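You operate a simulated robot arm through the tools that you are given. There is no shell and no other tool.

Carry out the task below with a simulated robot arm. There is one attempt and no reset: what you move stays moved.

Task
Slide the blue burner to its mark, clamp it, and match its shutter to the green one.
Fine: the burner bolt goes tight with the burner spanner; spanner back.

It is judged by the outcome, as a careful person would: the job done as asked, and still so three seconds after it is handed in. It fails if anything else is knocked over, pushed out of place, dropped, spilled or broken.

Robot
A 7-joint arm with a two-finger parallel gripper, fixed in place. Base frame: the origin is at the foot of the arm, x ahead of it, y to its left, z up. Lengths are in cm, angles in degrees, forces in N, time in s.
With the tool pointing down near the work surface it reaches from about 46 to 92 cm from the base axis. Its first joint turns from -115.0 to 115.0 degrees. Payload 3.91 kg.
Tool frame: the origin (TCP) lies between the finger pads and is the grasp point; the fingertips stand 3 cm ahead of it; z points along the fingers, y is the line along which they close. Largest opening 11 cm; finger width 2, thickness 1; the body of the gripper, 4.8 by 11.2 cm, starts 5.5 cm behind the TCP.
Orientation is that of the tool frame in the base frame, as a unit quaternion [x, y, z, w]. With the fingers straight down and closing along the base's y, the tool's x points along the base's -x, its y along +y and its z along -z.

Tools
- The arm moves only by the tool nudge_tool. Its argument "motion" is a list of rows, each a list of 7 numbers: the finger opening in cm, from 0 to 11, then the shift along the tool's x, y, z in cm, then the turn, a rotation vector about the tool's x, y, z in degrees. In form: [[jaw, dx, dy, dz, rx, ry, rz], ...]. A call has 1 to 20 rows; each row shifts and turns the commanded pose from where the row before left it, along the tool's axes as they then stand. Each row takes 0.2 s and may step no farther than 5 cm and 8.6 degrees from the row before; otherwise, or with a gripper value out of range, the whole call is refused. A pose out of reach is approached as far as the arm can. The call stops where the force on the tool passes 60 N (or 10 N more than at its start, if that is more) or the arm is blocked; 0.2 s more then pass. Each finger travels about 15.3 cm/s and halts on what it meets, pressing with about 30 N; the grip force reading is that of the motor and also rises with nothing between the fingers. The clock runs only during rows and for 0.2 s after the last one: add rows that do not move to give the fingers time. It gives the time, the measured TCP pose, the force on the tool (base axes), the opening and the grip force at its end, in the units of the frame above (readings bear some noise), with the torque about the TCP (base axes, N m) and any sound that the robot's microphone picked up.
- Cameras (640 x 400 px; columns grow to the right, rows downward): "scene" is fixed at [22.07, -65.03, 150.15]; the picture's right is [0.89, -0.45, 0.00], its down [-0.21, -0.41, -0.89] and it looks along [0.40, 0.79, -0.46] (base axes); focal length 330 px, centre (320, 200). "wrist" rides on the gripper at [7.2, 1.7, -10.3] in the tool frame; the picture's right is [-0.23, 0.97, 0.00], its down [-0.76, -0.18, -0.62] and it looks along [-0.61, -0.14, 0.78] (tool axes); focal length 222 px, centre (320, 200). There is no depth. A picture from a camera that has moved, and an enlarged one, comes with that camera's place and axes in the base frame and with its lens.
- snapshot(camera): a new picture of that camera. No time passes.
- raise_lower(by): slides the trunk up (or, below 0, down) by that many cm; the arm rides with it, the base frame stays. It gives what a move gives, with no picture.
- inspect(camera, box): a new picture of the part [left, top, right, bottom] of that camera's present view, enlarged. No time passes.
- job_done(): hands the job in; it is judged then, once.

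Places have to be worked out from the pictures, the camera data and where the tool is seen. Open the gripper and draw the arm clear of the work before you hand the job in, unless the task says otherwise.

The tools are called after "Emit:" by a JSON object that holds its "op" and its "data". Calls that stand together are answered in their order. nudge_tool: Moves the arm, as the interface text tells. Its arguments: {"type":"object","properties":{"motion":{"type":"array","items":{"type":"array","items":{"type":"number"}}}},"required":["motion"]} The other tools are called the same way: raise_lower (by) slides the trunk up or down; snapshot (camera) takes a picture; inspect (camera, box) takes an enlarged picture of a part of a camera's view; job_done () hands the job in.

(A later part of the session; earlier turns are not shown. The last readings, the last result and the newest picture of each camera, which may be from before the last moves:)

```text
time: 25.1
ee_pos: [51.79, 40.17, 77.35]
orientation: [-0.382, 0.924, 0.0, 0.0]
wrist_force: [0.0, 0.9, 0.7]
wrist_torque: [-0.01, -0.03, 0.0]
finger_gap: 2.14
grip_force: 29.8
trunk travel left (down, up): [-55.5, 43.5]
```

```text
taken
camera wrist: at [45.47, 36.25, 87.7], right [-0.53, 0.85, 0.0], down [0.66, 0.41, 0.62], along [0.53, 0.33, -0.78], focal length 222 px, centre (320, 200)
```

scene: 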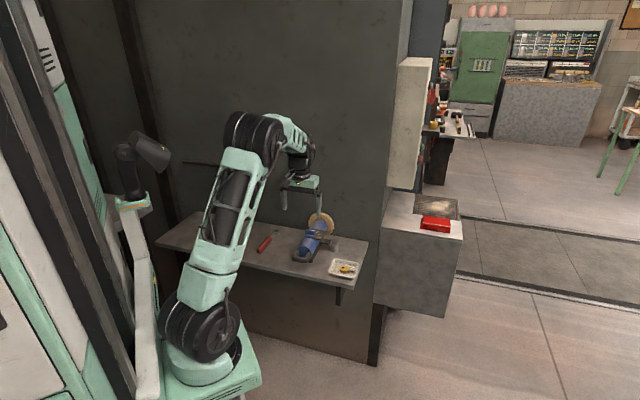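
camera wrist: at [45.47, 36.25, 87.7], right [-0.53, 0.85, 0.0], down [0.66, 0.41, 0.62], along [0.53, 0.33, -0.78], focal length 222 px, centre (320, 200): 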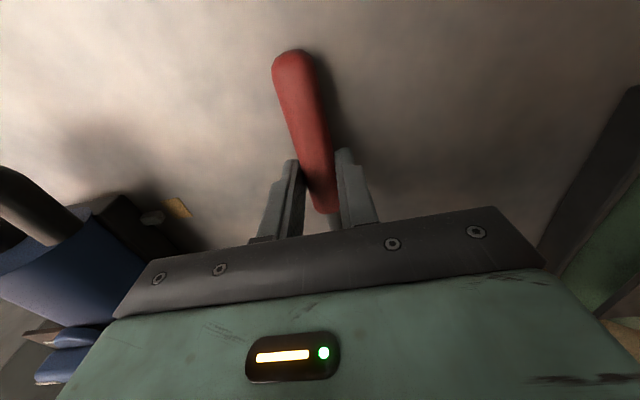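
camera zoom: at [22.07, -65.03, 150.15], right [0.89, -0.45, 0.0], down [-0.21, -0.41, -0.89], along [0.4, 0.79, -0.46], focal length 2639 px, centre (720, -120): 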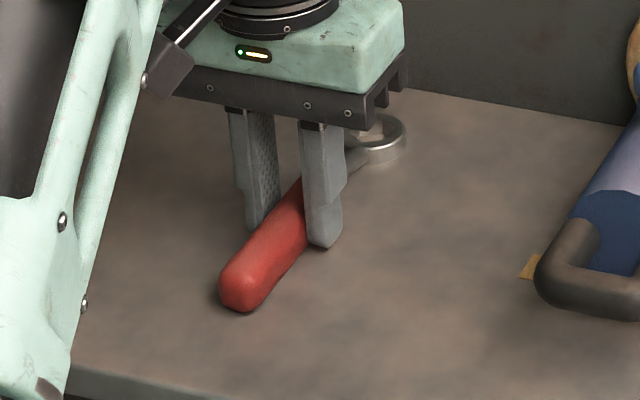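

I have the handle, with a gap of 2.14 at TCP p=65.0, q=−8.2, z=77.35, and I'll remember that spot for the return. I'll lift 8 cm and check how the spanner hangs.

Emit:
{"op": "nudge_tool", "data": {"motion": [[1.6, 0, 0, -0.5, 0, 0, 0], [1.6, 0, 0, -1, 0, 0, 0], [1.6, 0, 0, -1.5, 0, 0, 0], [1.6, 0, 0, -2, 0, 0, 0], [1.6, 0, 0, -2, 0, 0, 0], [1.6, 0, 0, -1, 0, 0, 0], [1.6, 0, 0, 0, 0, 0, 0], [1.6, 0, 0, 0, 0, 0, 0]]}}

Emit:
{"op": "inspect", "data": {"camera": "scene", "box": [235, 195, 305, 255]}}

Emit:
{"op": "snapshot", "data": {"camera": "wrist"}}

```text
time: 26.9
ee_pos: [51.81, 40.07, 85.3]
orientation: [-0.383, 0.924, 0.0, 0.001]
wrist_force: [-0.3, 0.4, -0.9]
wrist_torque: [0.04, 0.0, 0.01]
finger_gap: 2.12
grip_force: 29.9
trunk travel left (down, up): [-55.5, 43.5]
```

```text
6.67 times, centred on (270, 225) of scene
camera zoom: at [22.07, -65.03, 150.15], right [0.89, -0.45, 0.0], down [-0.21, -0.41, -0.89], along [0.4, 0.79, -0.46], focal length 2199 px, centre (653, 33)
```

zoom: 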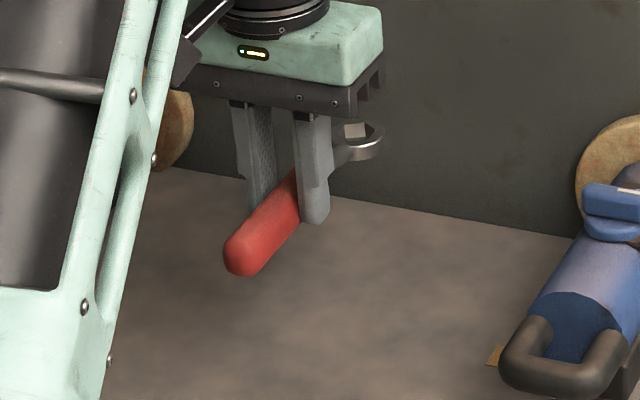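

```text
taken
camera wrist: at [45.48, 36.2, 95.64], right [-0.53, 0.85, 0.0], down [0.66, 0.41, 0.62], along [0.53, 0.33, -0.78], focal length 222 px, centre (320, 200)
```

wrist: 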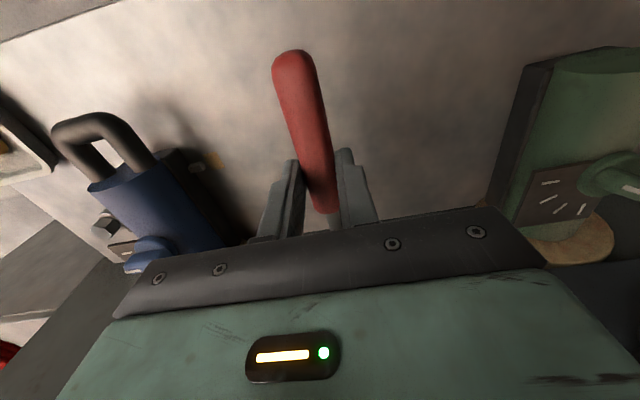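

The lift is level and clean. Now I'll examine the ring's hex hole and the bolt's hex to match their orientations.

Emit:
{"op": "inspect", "data": {"camera": "scene", "box": [264, 208, 284, 222]}}

Emit:
{"op": "inspect", "data": {"camera": "scene", "box": [325, 234, 350, 254]}}

Emit:
{"op": "inspect", "data": {"camera": "wrist", "box": [80, 190, 160, 290]}}

```text
16.00 times, centred on (274, 215) of scene
camera zoom: at [22.07, -65.03, 150.15], right [0.89, -0.45, 0.0], down [-0.21, -0.41, -0.89], along [0.4, 0.79, -0.46], focal length 5278 px, centre (1056, -40)
```

zoom: 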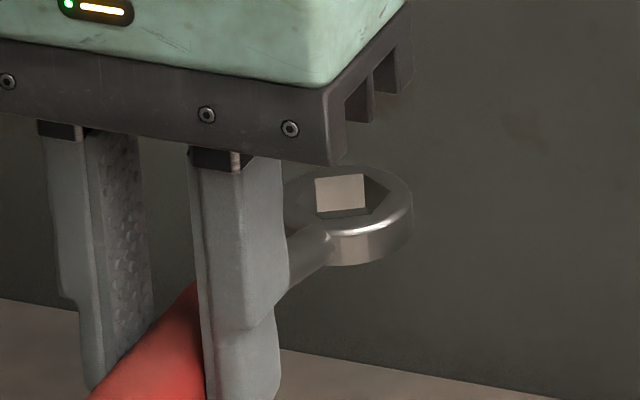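

```text
16.00 times, centred on (338, 244) of scene
camera zoom: at [22.07, -65.03, 150.15], right [0.89, -0.45, 0.0], down [-0.21, -0.41, -0.89], along [0.4, 0.79, -0.46], focal length 5278 px, centre (40, -504)
```

zoom: 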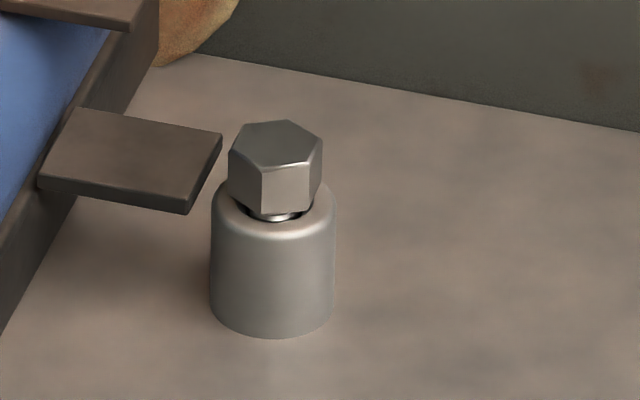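

```text
4.00 times, centred on (120, 240) of wrist
camera zoom: at [45.48, 36.2, 95.64], right [-0.53, 0.85, 0.0], down [0.66, 0.41, 0.62], along [0.53, 0.33, -0.78], focal length 888 px, centre (1120, 40)
```

zoom: 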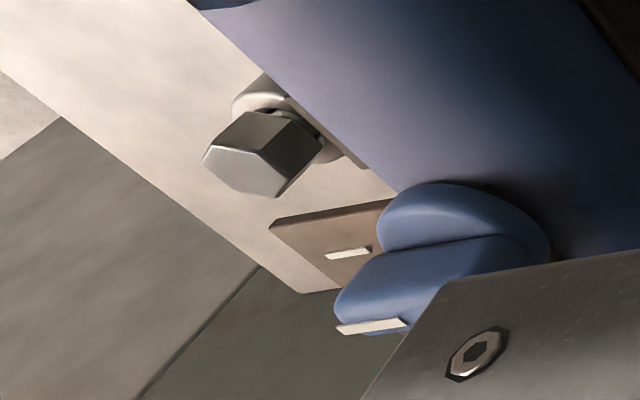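

Both hexes have vertices about 30–33° off the shelf axis, so the ring will fit with the handle either straight out from the wall or about 27° off the right-hand direction. The second position leaves a clockwise stroke clear of the burner. I'll raise the spanner and carry it across above everything.

Emit:
{"op": "nudge_tool", "data": {"motion": [[1.6, 0, 0, -2, 0, 0, 0], [1.6, 0, 0, -3, 0, 0, 0], [1.6, 0, 0, -2.5, 0, 0, 0], [1.6, 0, -1.5, 0, 0, 0, 0], [1.6, 0, -3, 0, 0, 0, 0], [1.6, 0, -3, 0, 0, 0, 0], [1.6, 0, -3, 0, 0, 0, 0], [1.6, 0, -3, 0, 0, 0, 0], [1.6, 0, -3, 0, 0, 0, 0], [1.6, 0, -3, 0, 0, 0, 0], [1.6, 0, -3, 0, 0, 0, 0], [1.6, 0, -3, 0, 0, 0, 0], [1.6, 0, -3, 0, 0, 0, 0], [1.6, 0, -3, 0, 0, 0, 0], [1.6, 0, -1.5, 0, 0, 0, 0], [1.6, 0, 0, 0, 0, 0, 0]]}}

Emit:
{"op": "snapshot", "data": {"camera": "wrist"}}

Emit:
{"op": "inspect", "data": {"camera": "scene", "box": [270, 170, 390, 290]}}

```text
time: 30.3
ee_pos: [75.28, 16.84, 92.94]
orientation: [-0.383, 0.924, 0.0, 0.0]
wrist_force: [-0.6, 0.4, -1.2]
wrist_torque: [-0.02, 0.0, -0.01]
finger_gap: 2.11
grip_force: 30.7
trunk travel left (down, up): [-55.5, 43.5]
```

```text
taken
camera wrist: at [68.99, 12.93, 103.3], right [-0.53, 0.85, 0.0], down [0.66, 0.41, 0.62], along [0.53, 0.33, -0.78], focal length 222 px, centre (320, 200)
```

wrist: 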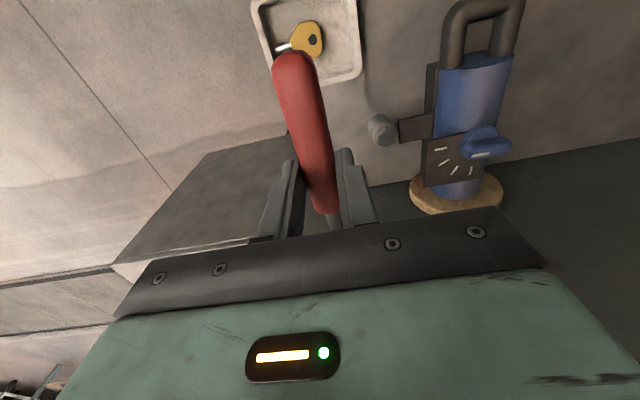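

```text
3.33 times, centred on (330, 230) of scene
camera zoom: at [22.07, -65.03, 150.15], right [0.89, -0.45, 0.0], down [-0.21, -0.41, -0.89], along [0.4, 0.79, -0.46], focal length 1100 px, centre (287, 100)
```

zoom: 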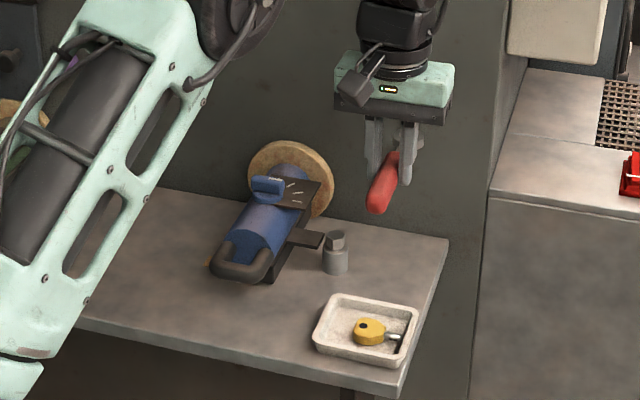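

The spanner is over the right end of the shelf and steady. I'll rotate it 63° counter-clockwise from above so the ring swings over the bolt area, still high.

Emit:
{"op": "nudge_tool", "data": {"motion": [[1.6, 0, 0, 0, 0, 0, -7], [1.6, 0, 0, 0, 0, 0, -7], [1.6, 0, 0, 0, 0, 0, -7], [1.6, 0, 0, 0, 0, 0, -7], [1.6, 0, 0, 0, 0, 0, -7], [1.6, 0, 0, 0, 0, 0, -7], [1.6, 0, 0, 0, 0, 0, -7], [1.6, 0, 0, 0, 0, 0, -7], [1.6, 0, 0, 0, 0, 0, -7], [1.6, 0, 0, 0, 0, 0, 0], [1.6, 0, 0, 0, 0, 0, 0]]}}

Emit:
{"op": "snapshot", "data": {"camera": "wrist"}}

Emit:
{"op": "inspect", "data": {"camera": "scene", "box": [300, 180, 380, 260]}}

```text
time: 32.7
ee_pos: [75.16, 16.8, 92.92]
orientation: [0.809, -0.587, 0.001, 0.0]
wrist_force: [1.4, 0.3, -1.7]
wrist_torque: [0.01, -0.01, 0.06]
finger_gap: 2.14
grip_force: 30.0
trunk travel left (down, up): [-55.5, 43.5]
```

```text
taken
camera wrist: at [75.87, 9.43, 103.23], right [-1.0, -0.09, 0.0], down [-0.07, 0.78, 0.62], along [-0.05, 0.62, -0.78], focal length 222 px, centre (320, 200)
```

wrist: 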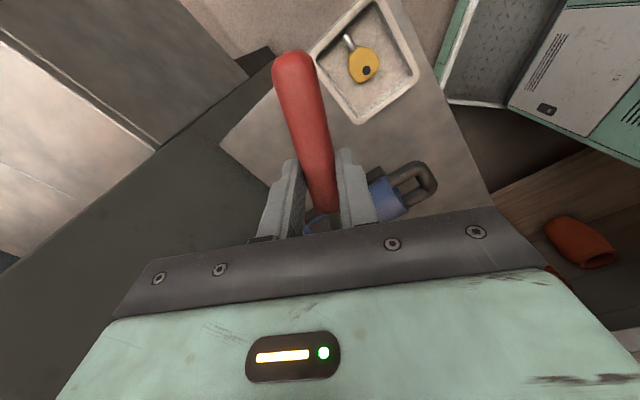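

```text
5.00 times, centred on (340, 220) of scene
camera zoom: at [22.07, -65.03, 150.15], right [0.89, -0.45, 0.0], down [-0.21, -0.41, -0.89], along [0.4, 0.79, -0.46], focal length 1649 px, centre (220, 100)
```

zoom: 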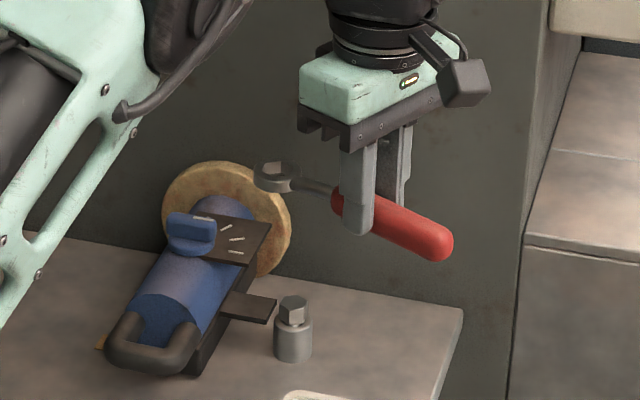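

The full spanner is visible now. I'll enlarge the ring and the bolt to measure the offset between them.

Emit:
{"op": "inspect", "data": {"camera": "scene", "box": [325, 204, 365, 229]}}

Emit:
{"op": "inspect", "data": {"camera": "scene", "box": [340, 205, 395, 240]}}

```text
16.00 times, centred on (345, 216) of scene
camera zoom: at [22.07, -65.03, 150.15], right [0.89, -0.45, 0.0], down [-0.21, -0.41, -0.89], along [0.4, 0.79, -0.46], focal length 5278 px, centre (-80, -64)
```

zoom: 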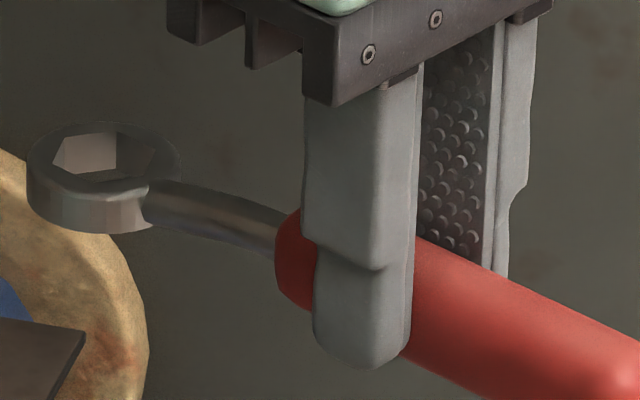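

```text
11.43 times, centred on (368, 222) of scene
camera zoom: at [22.07, -65.03, 150.15], right [0.89, -0.45, 0.0], down [-0.21, -0.41, -0.89], along [0.4, 0.79, -0.46], focal length 3770 px, centre (-223, -57)
```

zoom: 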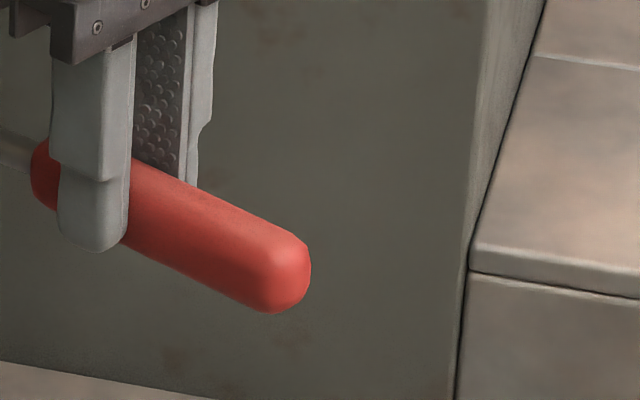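

The hole's orientation already matches the bolt hex. The ring needs about 1.1 cm to the right and 0.95 cm toward the wall. I'll make that shift while lowering 8 cm, then measure again.

Emit:
{"op": "nudge_tool", "data": {"motion": [[1.6, 0.27, -0.67, 2, 0, 0, 0], [1.6, 0.26, -0.67, 2, 0, 0, 0], [1.6, 0, 0, 2, 0, 0, 0], [1.6, 0, 0, 2, 0, 0, 0], [1.6, 0, 0, 0, 0, 0, 0], [1.6, 0, 0, 0, 0, 0, 0]]}}

Emit:
{"op": "inspect", "data": {"camera": "scene", "box": [322, 225, 362, 250]}}

Emit:
{"op": "inspect", "data": {"camera": "scene", "box": [300, 200, 380, 270]}}

```text
time: 34.1
ee_pos: [76.72, 16.75, 84.83]
orientation: [0.809, -0.588, 0.0, 0.001]
wrist_force: [-1.0, 0.4, -1.5]
wrist_torque: [0.0, 0.02, 0.01]
finger_gap: 2.12
grip_force: 29.8
trunk travel left (down, up): [-55.5, 43.5]
```

```text
16.00 times, centred on (342, 238) of scene
camera zoom: at [22.07, -65.03, 150.15], right [0.89, -0.45, 0.0], down [-0.21, -0.41, -0.89], along [0.4, 0.79, -0.46], focal length 5278 px, centre (-32, -400)
```

zoom: 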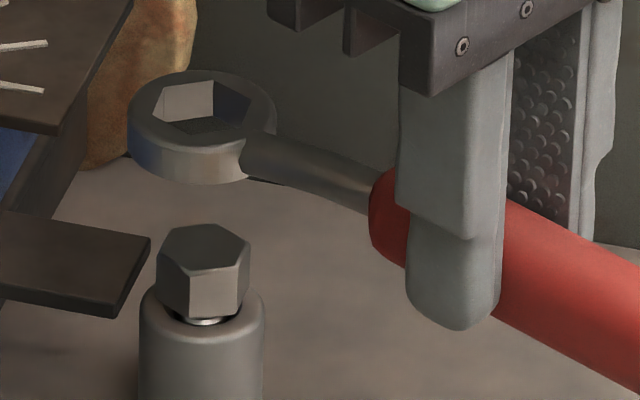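

```text
5.71 times, centred on (340, 235) of scene
camera zoom: at [22.07, -65.03, 150.15], right [0.89, -0.45, 0.0], down [-0.21, -0.41, -0.89], along [0.4, 0.79, -0.46], focal length 1885 px, centre (206, 0)
```

zoom: 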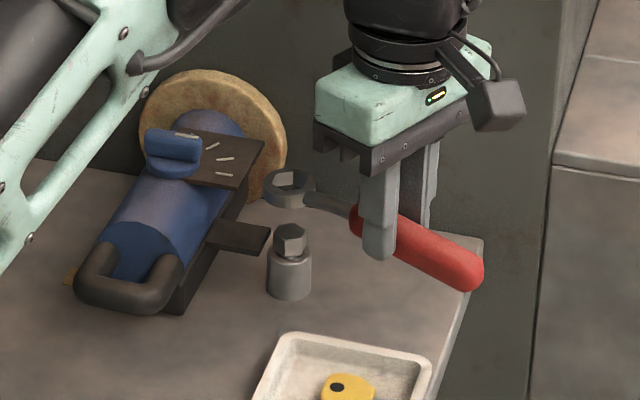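

Laterally the ring is almost exactly above the bolt. Toward or away from the wall depends on the exact height difference. I'll lower 2.5 cm so the ring is just above the bolt head and look again.

Emit:
{"op": "nudge_tool", "data": {"motion": [[1.6, 0.06, -0.03, 1, 0, 0, 0], [1.6, 0, 0, 1, 0, 0, 0], [1.6, 0, 0, 0.4, 0, 0, 0], [1.6, 0, 0, 0, 0, 0, 0], [1.6, 0, 0, 0, 0, 0, 0]]}}

Emit:
{"op": "inspect", "data": {"camera": "scene", "box": [322, 228, 362, 253]}}

```text
time: 35.3
ee_pos: [76.65, 16.6, 82.53]
orientation: [0.809, -0.588, 0.0, 0.001]
wrist_force: [0.4, 0.0, -1.3]
wrist_torque: [0.0, 0.02, 0.0]
finger_gap: 2.11
grip_force: 30.2
trunk travel left (down, up): [-55.5, 43.5]
```

```text
16.00 times, centred on (342, 240) of scene
camera zoom: at [22.07, -65.03, 150.15], right [0.89, -0.45, 0.0], down [-0.21, -0.41, -0.89], along [0.4, 0.79, -0.46], focal length 5278 px, centre (-32, -448)
```

zoom: 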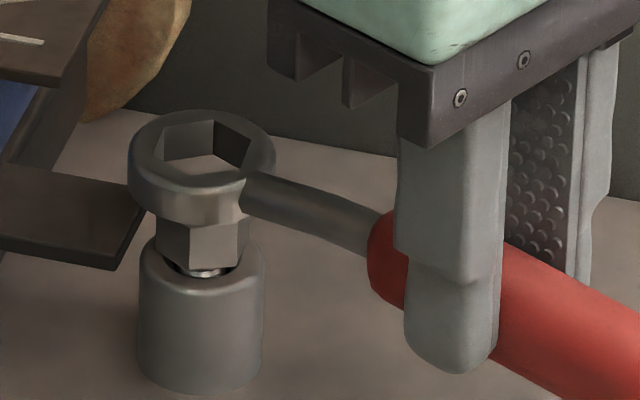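

The ring bottom is just above the bolt head. I'll correct about 0.15 cm and come down in very small steps, watching the force.

Emit:
{"op": "nudge_tool", "data": {"motion": [[1.6, 0, -0.16, 0, 0, 0, 0], [1.6, 0, 0, 0.25, 0, 0, 0], [1.6, 0, 0, 0.2, 0, 0, 0], [1.6, 0, 0, 0, 0, 0, 0], [1.6, 0, 0, 0, 0, 0, 0]]}}

Emit:
{"op": "inspect", "data": {"camera": "scene", "box": [327, 232, 352, 248]}}

```text
time: 36.5
ee_pos: [76.73, 16.6, 82.0]
orientation: [0.809, -0.588, 0.0, 0.0]
wrist_force: [-0.1, -0.8, -1.2]
wrist_torque: [-0.05, 0.0, -0.01]
finger_gap: 2.13
grip_force: 30.0
trunk travel left (down, up): [-55.5, 43.5]
```

```text
16.00 times, centred on (340, 240) of scene
camera zoom: at [22.07, -65.03, 150.15], right [0.89, -0.45, 0.0], down [-0.21, -0.41, -0.89], along [0.4, 0.79, -0.46], focal length 5278 px, centre (8, -440)
```

zoom: 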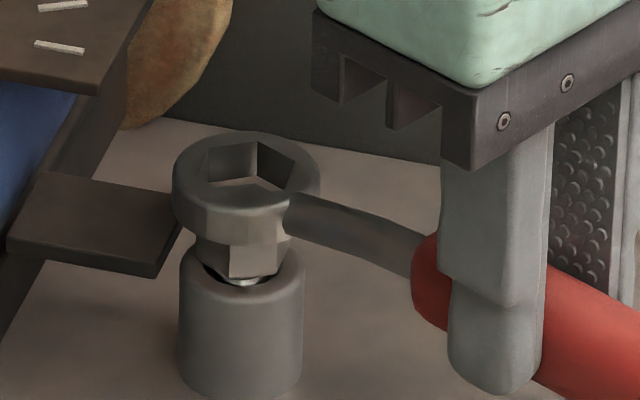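

No contact yet. I'll keep lowering in 0.2 cm steps.

Emit:
{"op": "nudge_tool", "data": {"motion": [[1.6, 0, 0, 0.2, 0, 0, 0], [1.6, 0, 0, 0.15, 0, 0, 0], [1.6, 0, 0, 0, 0, 0, 0], [1.6, 0, 0, 0, 0, 0, 0]]}}

Emit:
{"op": "inspect", "data": {"camera": "scene", "box": [327, 232, 352, 248]}}

```text
time: 37.5
ee_pos: [76.91, 16.72, 81.76]
orientation: [0.809, -0.587, 0.001, -0.001]
wrist_force: [-1.3, -5.0, 9.7]
wrist_torque: [0.67, 0.32, 0.23]
finger_gap: 2.15
grip_force: 29.7
trunk travel left (down, up): [-55.5, 43.5]
```

```text
16.00 times, centred on (340, 240) of scene
camera zoom: at [22.07, -65.03, 150.15], right [0.89, -0.45, 0.0], down [-0.21, -0.41, -0.89], along [0.4, 0.79, -0.46], focal length 5278 px, centre (8, -440)
```

zoom: 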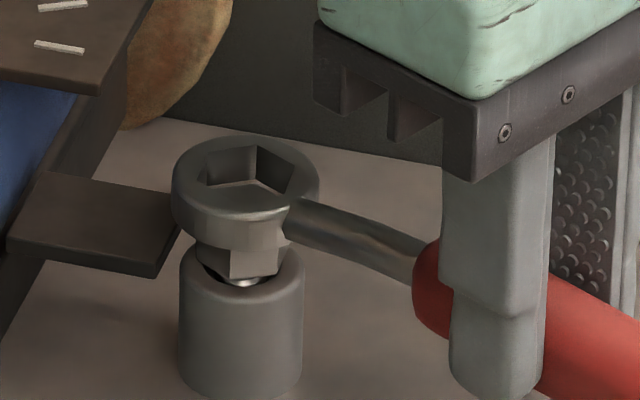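

Contact: 9.7 N at TCP z=81.76, with the ring bottom on the hex top. Comparing the hole and hex corners, the ring is off by less than 0.1 cm. I'll correct that with light downward pressure and see if it drops.

Emit:
{"op": "nudge_tool", "data": {"motion": [[1.6, -0.02, 0.09, 0, 0, 0, 0], [1.6, 0, 0, 0.1, 0, 0, 0], [1.6, 0, 0, 0, 0, 0, 0], [1.6, 0, 0, 0, 0, 0, 0]]}}

Emit:
{"op": "inspect", "data": {"camera": "scene", "box": [327, 232, 352, 248]}}

```text
time: 38.5
ee_pos: [76.68, 16.68, 81.33]
orientation: [0.809, -0.587, -0.001, 0.003]
wrist_force: [0.5, -5.5, -3.6]
wrist_torque: [-0.31, -0.08, 0.07]
finger_gap: 2.14
grip_force: 29.8
trunk travel left (down, up): [-55.5, 43.5]
```

```text
16.00 times, centred on (340, 240) of scene
camera zoom: at [22.07, -65.03, 150.15], right [0.89, -0.45, 0.0], down [-0.21, -0.41, -0.89], along [0.4, 0.79, -0.46], focal length 5278 px, centre (8, -440)
```

zoom: 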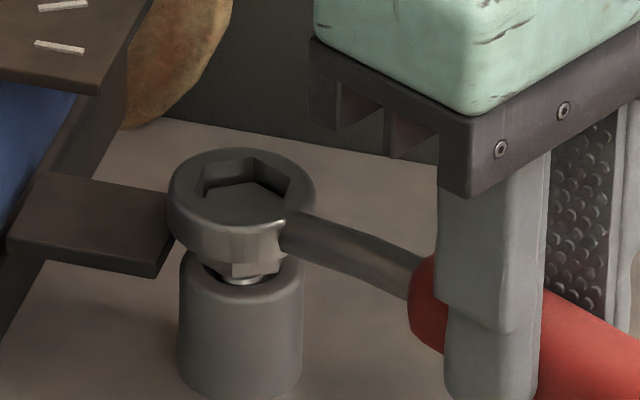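

The ring dropped over the hex; the bolt top now shows inside the ring. I'll lower a bit more to seat it fully.

Emit:
{"op": "nudge_tool", "data": {"motion": [[1.6, 0, 0, 0.2, 0, 0, 0], [1.6, 0, 0, 0.2, 0, 0, 0], [1.6, 0, 0, 0, 0, 0, 0], [1.6, 0, 0, 0, 0, 0, 0]]}}

Emit:
{"op": "inspect", "data": {"camera": "scene", "box": [327, 232, 352, 248]}}

```text
time: 39.5
ee_pos: [76.73, 16.62, 81.15]
orientation: [0.809, -0.587, 0.0, 0.0]
wrist_force: [0.5, -8.6, 0.3]
wrist_torque: [-0.07, 0.04, 0.2]
finger_gap: 2.15
grip_force: 30.4
trunk travel left (down, up): [-55.5, 43.5]
```

```text
16.00 times, centred on (340, 240) of scene
camera zoom: at [22.07, -65.03, 150.15], right [0.89, -0.45, 0.0], down [-0.21, -0.41, -0.89], along [0.4, 0.79, -0.46], focal length 5278 px, centre (8, -440)
```

zoom: 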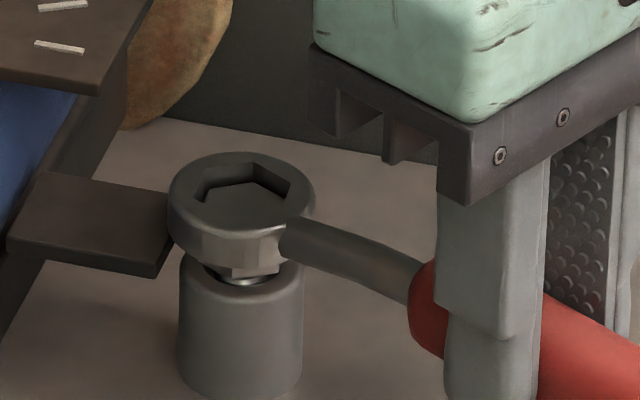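

It's seating with a small side load of 8.6 N along −y. I'll relieve that with a 0.08 cm shift and lower slightly further.

Emit:
{"op": "nudge_tool", "data": {"motion": [[1.6, 0.08, 0.02, 0, 0, 0, 0], [1.6, 0, 0, 0.2, 0, 0, 0], [1.6, 0, 0, 0.15, 0, 0, 0], [1.6, 0, 0, 0, 0, 0, 0], [1.6, 0, 0, 0, 0, 0, 0]]}}

Emit:
{"op": "inspect", "data": {"camera": "scene", "box": [327, 232, 352, 248]}}

```text
time: 40.7
ee_pos: [76.7, 16.66, 80.8]
orientation: [0.809, -0.588, -0.001, -0.001]
wrist_force: [1.3, -3.3, 0.2]
wrist_torque: [-0.01, 0.03, 0.02]
finger_gap: 2.11
grip_force: 30.3
trunk travel left (down, up): [-55.5, 43.5]
```

```text
16.00 times, centred on (340, 240) of scene
camera zoom: at [22.07, -65.03, 150.15], right [0.89, -0.45, 0.0], down [-0.21, -0.41, -0.89], along [0.4, 0.79, -0.46], focal length 5278 px, centre (8, -440)
```

zoom: 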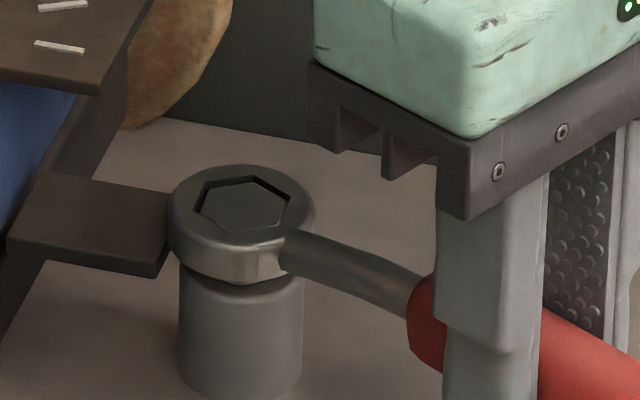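

It's fully seated with the hex nearly flush in the ring and low forces. Now I'll turn clockwise from above about the bolt axis (about 8.7 cm from the TCP), starting with 8° to feel the resistance.

Emit:
{"op": "nudge_tool", "data": {"motion": [[1.6, -0.02, 0.6, 0, 0, 0, 4], [1.6, -0.02, 0.6, 0, 0, 0, 4], [1.6, 0, 0, 0, 0, 0, 0]]}}

Emit:
{"op": "inspect", "data": {"camera": "scene", "box": [327, 232, 352, 248]}}

```text
time: 41.5
ee_pos: [75.51, 16.28, 80.74]
orientation: [0.766, -0.643, 0.0, 0.001]
wrist_force: [-1.5, -11.1, -5.4]
wrist_torque: [-0.77, -0.05, 0.3]
finger_gap: 2.14
grip_force: 29.7
trunk travel left (down, up): [-55.5, 43.5]
```

```text
16.00 times, centred on (340, 240) of scene
camera zoom: at [22.07, -65.03, 150.15], right [0.89, -0.45, 0.0], down [-0.21, -0.41, -0.89], along [0.4, 0.79, -0.46], focal length 5278 px, centre (8, -440)
```

zoom: 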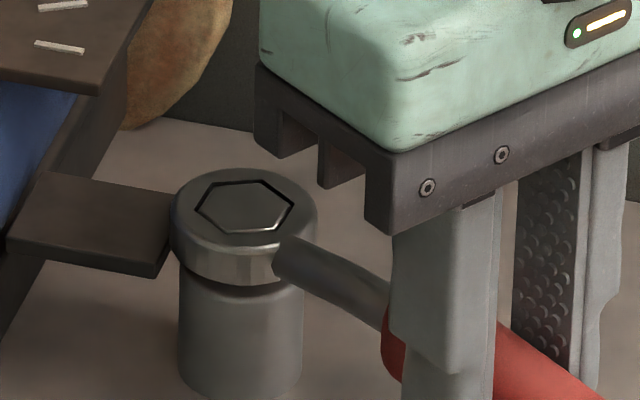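

The bolt turns with the ring at low torque. There's a slight radial load, so I'll ease outward 0.1 cm and keep turning in 5° steps.

Emit:
{"op": "nudge_tool", "data": {"motion": [[1.6, 0.08, 0, 0, 0, 0, 0], [1.6, -0.03, 0.76, 0, 0, 0, 5], [1.6, -0.03, 0.76, 0, 0, 0, 5], [1.6, -0.03, 0.76, 0, 0, 0, 5], [1.6, 0, 0, 0, 0, 0, 0]]}}

Emit:
{"op": "inspect", "data": {"camera": "scene", "box": [322, 230, 362, 255]}}

```text
time: 42.7
ee_pos: [73.42, 16.1, 80.89]
orientation: [-0.675, 0.738, 0.0, -0.001]
wrist_force: [-4.5, -2.8, -0.8]
wrist_torque: [-0.05, 0.12, 0.36]
finger_gap: 2.15
grip_force: 30.7
trunk travel left (down, up): [-55.5, 43.5]
```

```text
16.00 times, centred on (342, 242) of scene
camera zoom: at [22.07, -65.03, 150.15], right [0.89, -0.45, 0.0], down [-0.21, -0.41, -0.89], along [0.4, 0.79, -0.46], focal length 5278 px, centre (-32, -480)
```

zoom: 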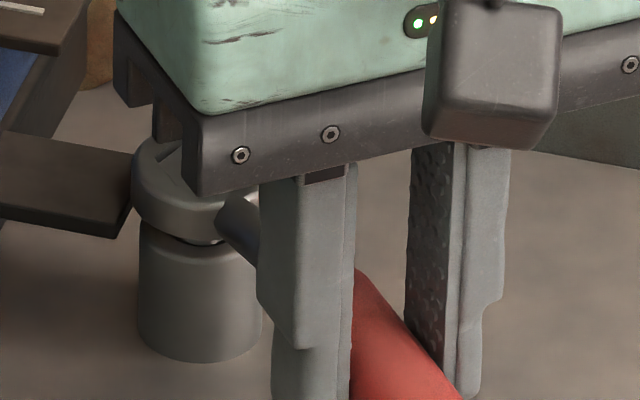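

Force is still low at about 5 N. I'll continue another 20°.

Emit:
{"op": "nudge_tool", "data": {"motion": [[1.6, -0.03, 0.76, 0, 0, 0, 5], [1.6, -0.03, 0.76, 0, 0, 0, 5], [1.6, -0.03, 0.76, 0, 0, 0, 5], [1.6, -0.03, 0.76, 0, 0, 0, 5], [1.6, 0, 0, 0, 0, 0, 0]]}}

Emit:
{"op": "inspect", "data": {"camera": "scene", "box": [310, 220, 370, 270]}}

Emit:
{"op": "snapshot", "data": {"camera": "wrist"}}

```text
time: 43.9
ee_pos: [70.44, 16.87, 80.9]
orientation: [-0.538, 0.843, 0.0, -0.001]
wrist_force: [-10.5, -5.2, -1.8]
wrist_torque: [-0.16, 0.33, 0.68]
finger_gap: 2.15
grip_force: 29.9
trunk travel left (down, up): [-55.5, 43.5]
```

```text
8.00 times, centred on (340, 245) of scene
camera zoom: at [22.07, -65.03, 150.15], right [0.89, -0.45, 0.0], down [-0.21, -0.41, -0.89], along [0.4, 0.79, -0.46], focal length 2639 px, centre (160, -160)
```

zoom: 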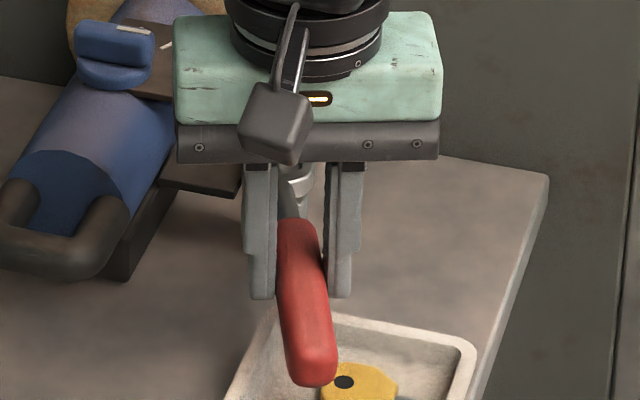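

```text
taken
camera wrist: at [65.77, 11.08, 91.16], right [-0.79, 0.62, 0.0], down [0.48, 0.62, 0.62], along [0.38, 0.49, -0.78], focal length 222 px, centre (320, 200)
```

wrist: 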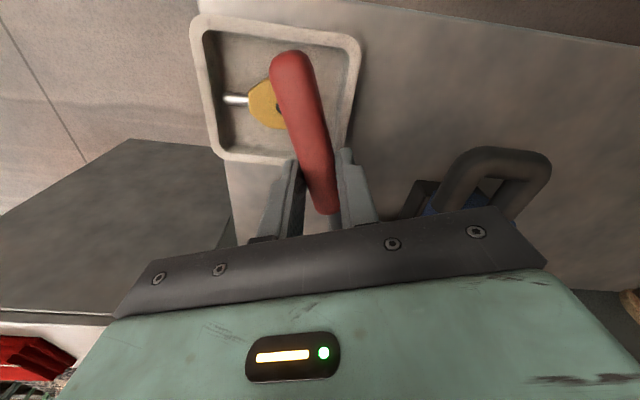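

Still turning freely at about 12 N, partly radial. I'll ease outward a little and turn another 20°.

Emit:
{"op": "nudge_tool", "data": {"motion": [[1.6, 0.08, 0.05, 0, 0, 0, 0], [1.6, -0.03, 0.76, 0, 0, 0, 5], [1.6, -0.03, 0.76, 0, 0, 0, 5], [1.6, -0.03, 0.76, 0, 0, 0, 5], [1.6, -0.03, 0.76, 0, 0, 0, 5], [1.6, 0, 0, 0, 0, 0, 0]]}}

Emit:
{"op": "inspect", "data": {"camera": "scene", "box": [300, 210, 360, 260]}}

Emit:
{"op": "snapshot", "data": {"camera": "wrist"}}

```text
time: 45.3
ee_pos: [67.71, 18.67, 80.95]
orientation: [-0.383, 0.924, 0.0, 0.001]
wrist_force: [-7.7, 1.6, 1.3]
wrist_torque: [0.23, 0.06, 0.56]
finger_gap: 2.15
grip_force: 30.3
trunk travel left (down, up): [-55.5, 43.5]
```

```text
8.00 times, centred on (330, 235) of scene
camera zoom: at [22.07, -65.03, 150.15], right [0.89, -0.45, 0.0], down [-0.21, -0.41, -0.89], along [0.4, 0.79, -0.46], focal length 2639 px, centre (240, -80)
```

zoom: 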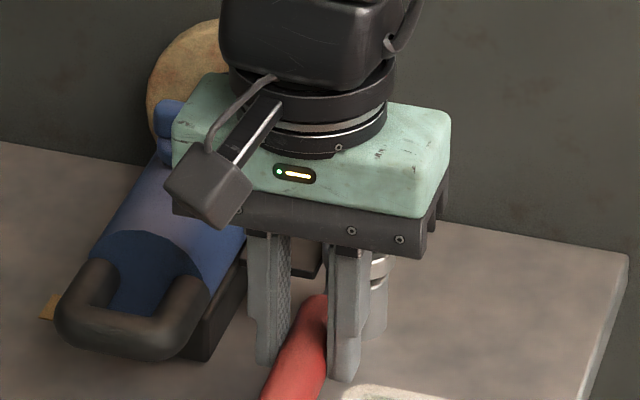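

```text
taken
camera wrist: at [61.39, 14.7, 91.12], right [-0.53, 0.85, 0.0], down [0.66, 0.41, 0.62], along [0.53, 0.33, -0.78], focal length 222 px, centre (320, 200)
```

wrist: 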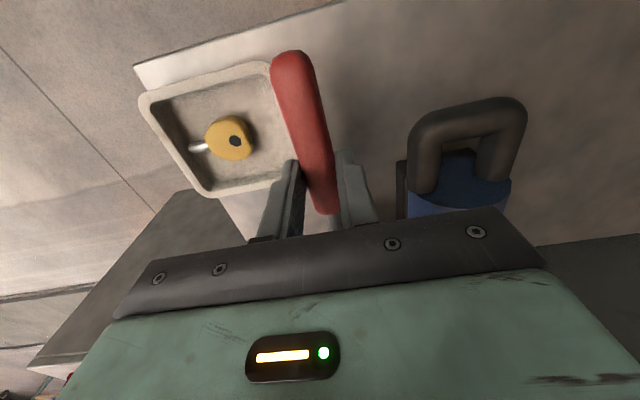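

I've turned 63° with no tightness yet, and there is clearance for about 10° more before the burner handle. I'll take that.

Emit:
{"op": "nudge_tool", "data": {"motion": [[1.6, -0.03, 0.76, 0, 0, 0, 5], [1.6, -0.03, 0.76, 0, 0, 0, 5], [1.6, 0, 0, 0, 0, 0, 0]]}}

Emit:
{"op": "snapshot", "data": {"camera": "wrist"}}

Emit:
{"op": "inspect", "data": {"camera": "scene", "box": [300, 215, 360, 265]}}

```text
time: 46.1
ee_pos: [66.7, 19.69, 80.86]
orientation: [-0.3, 0.954, -0.001, -0.001]
wrist_force: [-12.0, -1.4, -2.6]
wrist_torque: [-0.1, 0.42, 0.57]
finger_gap: 2.16
grip_force: 30.2
trunk travel left (down, up): [-55.5, 43.5]
```

```text
taken
camera wrist: at [59.82, 17.07, 91.11], right [-0.37, 0.93, 0.0], down [0.73, 0.29, 0.62], along [0.58, 0.23, -0.78], focal length 222 px, centre (320, 200)
```

wrist: 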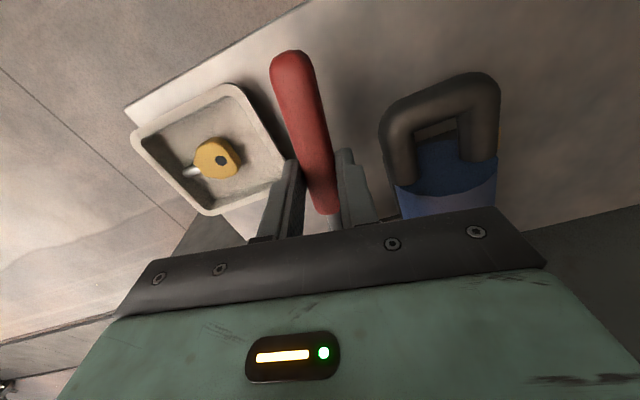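

```text
8.00 times, centred on (330, 240) of scene
camera zoom: at [22.07, -65.03, 150.15], right [0.89, -0.45, 0.0], down [-0.21, -0.41, -0.89], along [0.4, 0.79, -0.46], focal length 2639 px, centre (240, -120)
```

zoom: 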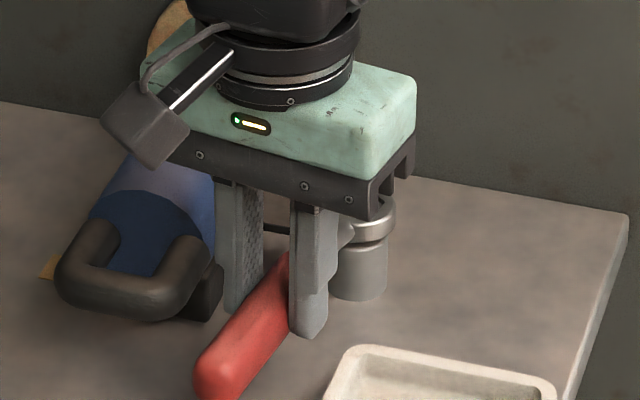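

No tightness after 73°. A circle fit to the readings puts the bolt axis at p=69.90, q=−34.53, 8.83 cm from the TCP. I'll unload, lift the ring off and swing back 60° about that axis to take another stroke.

Emit:
{"op": "nudge_tool", "data": {"motion": [[1.6, 0.1, 0.05, 0, 0, 0, 0], [1.6, 0, 0, -0.5, 0, 0, 0], [1.6, 0, 0, -0.7, 0, 0, 0], [1.6, 0, 0, -1, 0, 0, 0], [1.6, 0, 0, 0, 0, 0, 0]]}}

Emit:
{"op": "inspect", "data": {"camera": "scene", "box": [300, 215, 360, 265]}}

```text
time: 47.3
ee_pos: [66.73, 19.76, 82.98]
orientation: [-0.301, 0.954, 0.0, 0.0]
wrist_force: [-0.2, 0.0, -1.2]
wrist_torque: [0.0, -0.01, -0.02]
finger_gap: 2.15
grip_force: 30.1
trunk travel left (down, up): [-55.5, 43.5]
```

```text
8.00 times, centred on (330, 240) of scene
camera zoom: at [22.07, -65.03, 150.15], right [0.89, -0.45, 0.0], down [-0.21, -0.41, -0.89], along [0.4, 0.79, -0.46], focal length 2639 px, centre (240, -120)
```

zoom: 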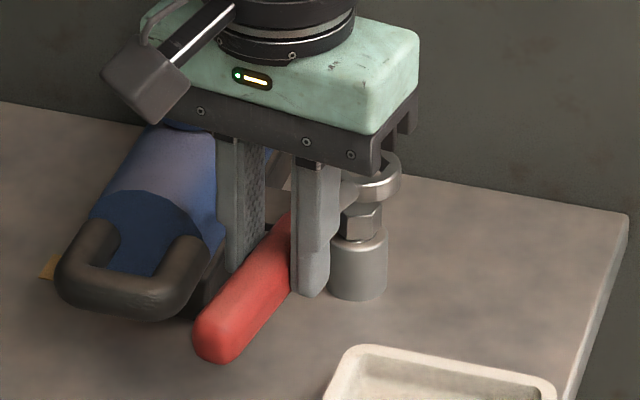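

The ring came off cleanly. I'll swing back 60° about the bolt axis at this height.

Emit:
{"op": "nudge_tool", "data": {"motion": [[1.6, -0.046, -0.769, 0, 0, 0, -5], [1.6, -0.046, -0.769, 0, 0, 0, -5], [1.6, -0.046, -0.769, 0, 0, 0, -5], [1.6, -0.046, -0.769, 0, 0, 0, -5], [1.6, -0.046, -0.769, 0, 0, 0, -5], [1.6, -0.046, -0.769, 0, 0, 0, -5], [1.6, -0.046, -0.769, 0, 0, 0, -5], [1.6, -0.046, -0.769, 0, 0, 0, -5], [1.6, -0.046, -0.769, 0, 0, 0, -5], [1.6, -0.046, -0.769, 0, 0, 0, -5], [1.6, -0.046, -0.769, 0, 0, 0, -5], [1.6, -0.046, -0.769, 0, 0, 0, -5], [1.6, 0, 0, 0, 0, 0, 0], [1.6, 0, 0, 0, 0, 0, 0]]}}

Emit:
{"op": "inspect", "data": {"camera": "scene", "box": [327, 232, 352, 248]}}

```text
time: 50.3
ee_pos: [74.71, 16.14, 82.99]
orientation: [0.738, -0.675, -0.001, 0.0]
wrist_force: [-0.4, 0.6, -1.6]
wrist_torque: [-0.02, -0.05, 0.03]
finger_gap: 2.14
grip_force: 29.9
trunk travel left (down, up): [-55.5, 43.5]
```

```text
16.00 times, centred on (340, 240) of scene
camera zoom: at [22.07, -65.03, 150.15], right [0.89, -0.45, 0.0], down [-0.21, -0.41, -0.89], along [0.4, 0.79, -0.46], focal length 5278 px, centre (8, -440)
```

zoom: 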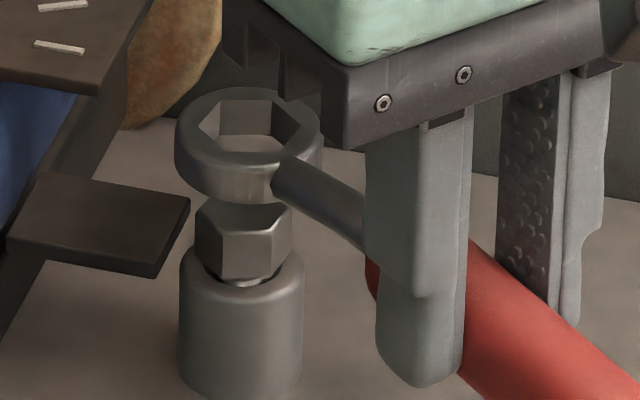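

The swing-back worked. The bolt hex has clearly rotated and its orientation matches the ring again. I'll nudge 0.1 cm and lower to just above the hex.

Emit:
{"op": "nudge_tool", "data": {"motion": [[1.6, 0, 0.1, 0.5, 0, 0, 0], [1.6, 0, 0, 0.5, 0, 0, 0], [1.6, 0, 0, 0, 0, 0, 0], [1.6, 0, 0, 0, 0, 0, 0]]}}

Emit:
{"op": "inspect", "data": {"camera": "scene", "box": [327, 232, 352, 248]}}

```text
time: 51.3
ee_pos: [74.74, 16.25, 82.09]
orientation: [0.738, -0.675, -0.001, -0.001]
wrist_force: [-1.0, -0.3, -1.1]
wrist_torque: [0.02, 0.01, 0.02]
finger_gap: 2.12
grip_force: 30.0
trunk travel left (down, up): [-55.5, 43.5]
```

```text
16.00 times, centred on (340, 240) of scene
camera zoom: at [22.07, -65.03, 150.15], right [0.89, -0.45, 0.0], down [-0.21, -0.41, -0.89], along [0.4, 0.79, -0.46], focal length 5278 px, centre (8, -440)
```

zoom: 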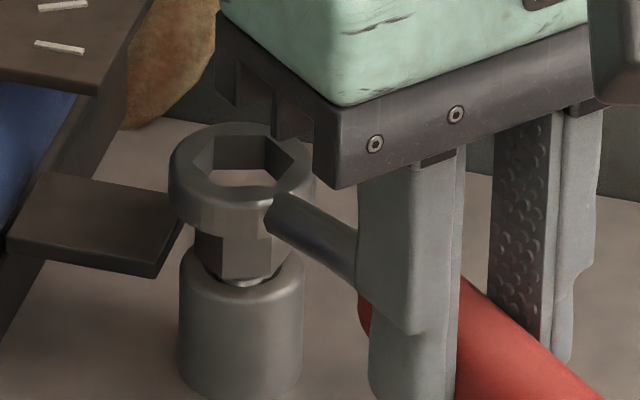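

The alignment looks right now. I'll lower the ring onto the hex in small steps.

Emit:
{"op": "nudge_tool", "data": {"motion": [[1.6, 0, 0, 0.25, 0, 0, 0], [1.6, 0, 0, 0.25, 0, 0, 0], [1.6, 0, 0, 0.2, 0, 0, 0], [1.6, 0, 0, 0, 0, 0, 0]]}}

Emit:
{"op": "inspect", "data": {"camera": "scene", "box": [327, 232, 352, 248]}}

```text
time: 52.3
ee_pos: [74.66, 16.09, 81.25]
orientation: [0.737, -0.675, 0.0, 0.0]
wrist_force: [0.3, -0.3, -1.0]
wrist_torque: [0.02, 0.01, -0.01]
finger_gap: 2.12
grip_force: 29.8
trunk travel left (down, up): [-55.5, 43.5]
```

```text
16.00 times, centred on (340, 240) of scene
camera zoom: at [22.07, -65.03, 150.15], right [0.89, -0.45, 0.0], down [-0.21, -0.41, -0.89], along [0.4, 0.79, -0.46], focal length 5278 px, centre (8, -440)
```

zoom: 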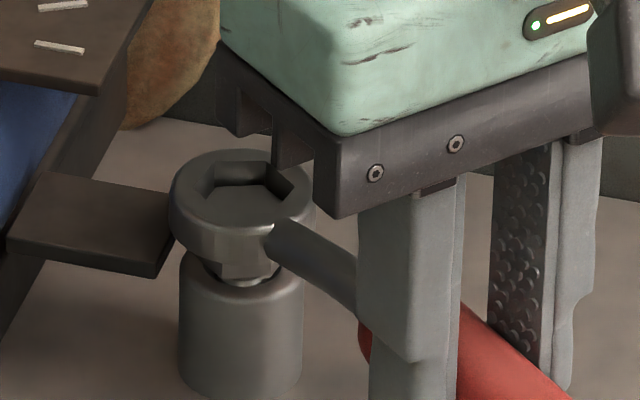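

It dropped straight onto the hex with no force. I'll seat it fully and begin the second stroke.

Emit:
{"op": "nudge_tool", "data": {"motion": [[1.6, 0, 0, 0.25, 0, 0, 0], [1.6, 0, 0, 0.2, 0, 0, 0], [1.6, 0, 0, 0, 0, 0, 0], [1.6, -0.02, 0.77, 0, 0, 0, 5], [1.6, -0.02, 0.77, 0, 0, 0, 5], [1.6, -0.02, 0.77, 0, 0, 0, 5], [1.6, 0, 0, 0, 0, 0, 0]]}}

Emit:
{"op": "inspect", "data": {"camera": "scene", "box": [322, 230, 362, 255]}}

```text
time: 53.9
ee_pos: [72.27, 16.19, 80.9]
orientation: [-0.643, 0.766, 0.0, 0.0]
wrist_force: [-3.3, -1.2, -1.0]
wrist_torque: [-0.01, 0.1, 0.26]
finger_gap: 2.15
grip_force: 30.1
trunk travel left (down, up): [-55.5, 43.5]
```

```text
16.00 times, centred on (342, 242) of scene
camera zoom: at [22.07, -65.03, 150.15], right [0.89, -0.45, 0.0], down [-0.21, -0.41, -0.89], along [0.4, 0.79, -0.46], focal length 5278 px, centre (-32, -480)
```

zoom: 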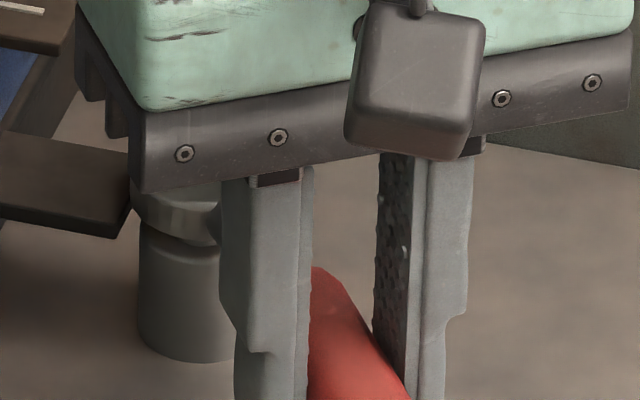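

It's still turning lightly. I'll keep on to h≈−75, watching for stiffness.

Emit:
{"op": "nudge_tool", "data": {"motion": [[1.6, -0.02, 0.77, 0, 0, 0, 5], [1.6, -0.02, 0.77, 0, 0, 0, 5], [1.6, -0.02, 0.77, 0, 0, 0, 5], [1.6, -0.02, 0.77, 0, 0, 0, 5], [1.6, 0, 0, 0, 0, 0, 0]]}}

Emit:
{"op": "nudge_tool", "data": {"motion": [[1.6, -0.02, 0.77, 0, 0, 0, 5], [1.6, -0.02, 0.77, 0, 0, 0, 5], [1.6, -0.02, 0.77, 0, 0, 0, 5], [1.6, 0, 0, 0, 0, 0, 0]]}}

Emit:
{"op": "inspect", "data": {"camera": "scene", "box": [300, 210, 360, 260]}}

```text
time: 55.1
ee_pos: [69.56, 17.34, 80.85]
orientation: [-0.5, 0.866, -0.001, 0.0]
wrist_force: [-1.3, 3.1, -1.9]
wrist_torque: [0.06, 0.05, 0.33]
finger_gap: 2.14
grip_force: 29.9
trunk travel left (down, up): [-55.5, 43.5]
```

```text
time: 56.1
ee_pos: [67.63, 18.49, 80.85]
orientation: [-0.382, 0.924, 0.0, 0.0]
wrist_force: [-3.9, 5.8, 0.2]
wrist_torque: [0.28, 0.01, 0.59]
finger_gap: 2.15
grip_force: 29.9
trunk travel left (down, up): [-55.5, 43.5]
```

```text
8.00 times, centred on (330, 235) of scene
camera zoom: at [22.07, -65.03, 150.15], right [0.89, -0.45, 0.0], down [-0.21, -0.41, -0.89], along [0.4, 0.79, -0.46], focal length 2639 px, centre (240, -80)
```

zoom: 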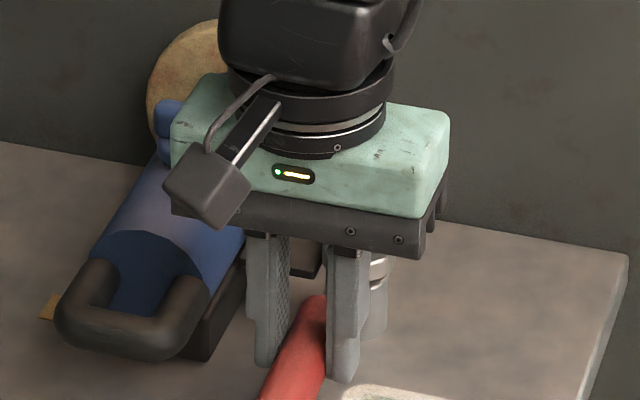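

I've turned about 123° in total and there's still no real resisting torque. I'll finish to h≈−100, then lift and swing back again.

Emit:
{"op": "nudge_tool", "data": {"motion": [[1.6, 0, 0.77, 0, 0, 0, 5], [1.6, 0, 0.77, 0, 0, 0, 5], [1.6, 0, 0, 0, 0, 0, 0]]}}

Emit:
{"op": "nudge_tool", "data": {"motion": [[1.6, 0.03, 0.05, -0.5, 0, 0, 0], [1.6, 0, 0, -0.7, 0, 0, 0], [1.6, 0, 0, -1, 0, 0, 0], [1.6, 0, 0, 0, 0, 0, 0]]}}

Emit:
{"op": "inspect", "data": {"camera": "scene", "box": [327, 232, 352, 248]}}

```text
time: 56.9
ee_pos: [66.65, 19.73, 80.96]
orientation: [-0.301, 0.954, -0.001, 0.0]
wrist_force: [-7.2, 4.1, -3.3]
wrist_torque: [0.03, 0.32, 0.71]
finger_gap: 2.14
grip_force: 30.1
trunk travel left (down, up): [-55.5, 43.5]
```

```text
time: 57.9
ee_pos: [66.67, 19.5, 82.99]
orientation: [-0.3, 0.954, 0.0, 0.0]
wrist_force: [0.0, -0.1, -1.0]
wrist_torque: [0.01, -0.01, -0.01]
finger_gap: 2.14
grip_force: 30.1
trunk travel left (down, up): [-55.5, 43.5]
```

```text
16.00 times, centred on (340, 240) of scene
camera zoom: at [22.07, -65.03, 150.15], right [0.89, -0.45, 0.0], down [-0.21, -0.41, -0.89], along [0.4, 0.79, -0.46], focal length 5278 px, centre (8, -440)
```

zoom: 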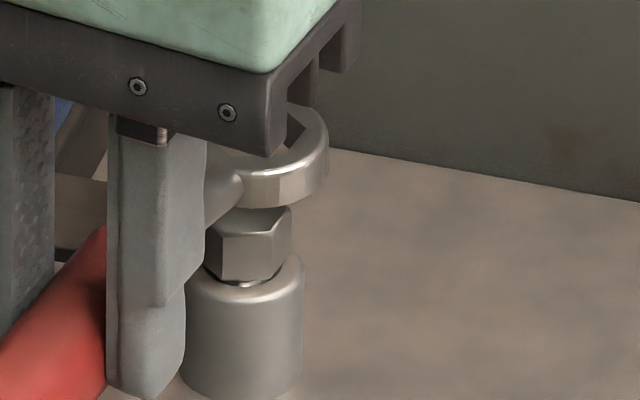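

The bolt has turned again. I'll swing back another 60° about the bolt axis.

Emit:
{"op": "nudge_tool", "data": {"motion": [[1.6, -0.046, -0.769, 0, 0, 0, -5], [1.6, -0.046, -0.769, 0, 0, 0, -5], [1.6, -0.046, -0.769, 0, 0, 0, -5], [1.6, -0.046, -0.769, 0, 0, 0, -5], [1.6, -0.046, -0.769, 0, 0, 0, -5], [1.6, -0.046, -0.769, 0, 0, 0, -5], [1.6, -0.046, -0.769, 0, 0, 0, -5], [1.6, -0.046, -0.769, 0, 0, 0, -5], [1.6, -0.046, -0.769, 0, 0, 0, -5], [1.6, -0.046, -0.769, 0, 0, 0, -5], [1.6, -0.046, -0.769, 0, 0, 0, -5], [1.6, -0.046, -0.769, 0, 0, 0, -5], [1.6, 0, 0, 0, 0, 0, 0], [1.6, 0, 0, 0, 0, 0, 0]]}}

Emit:
{"op": "inspect", "data": {"camera": "scene", "box": [327, 232, 352, 248]}}

```text
time: 60.9
ee_pos: [74.64, 16.16, 83.06]
orientation: [0.738, -0.675, 0.0, 0.001]
wrist_force: [0.2, -0.7, -0.7]
wrist_torque: [0.01, 0.05, -0.01]
finger_gap: 2.12
grip_force: 29.9
trunk travel left (down, up): [-55.5, 43.5]
```

```text
16.00 times, centred on (340, 240) of scene
camera zoom: at [22.07, -65.03, 150.15], right [0.89, -0.45, 0.0], down [-0.21, -0.41, -0.89], along [0.4, 0.79, -0.46], focal length 5278 px, centre (8, -440)
```

zoom: 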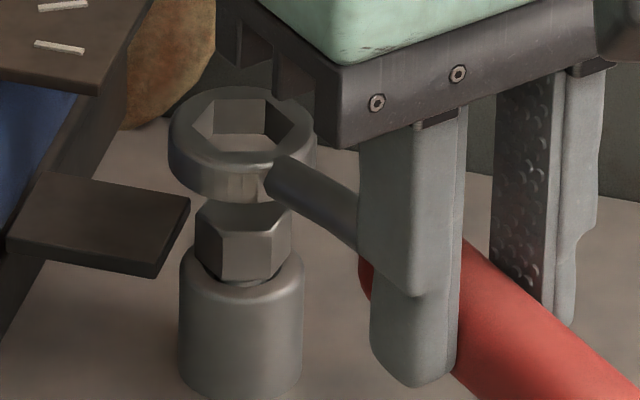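

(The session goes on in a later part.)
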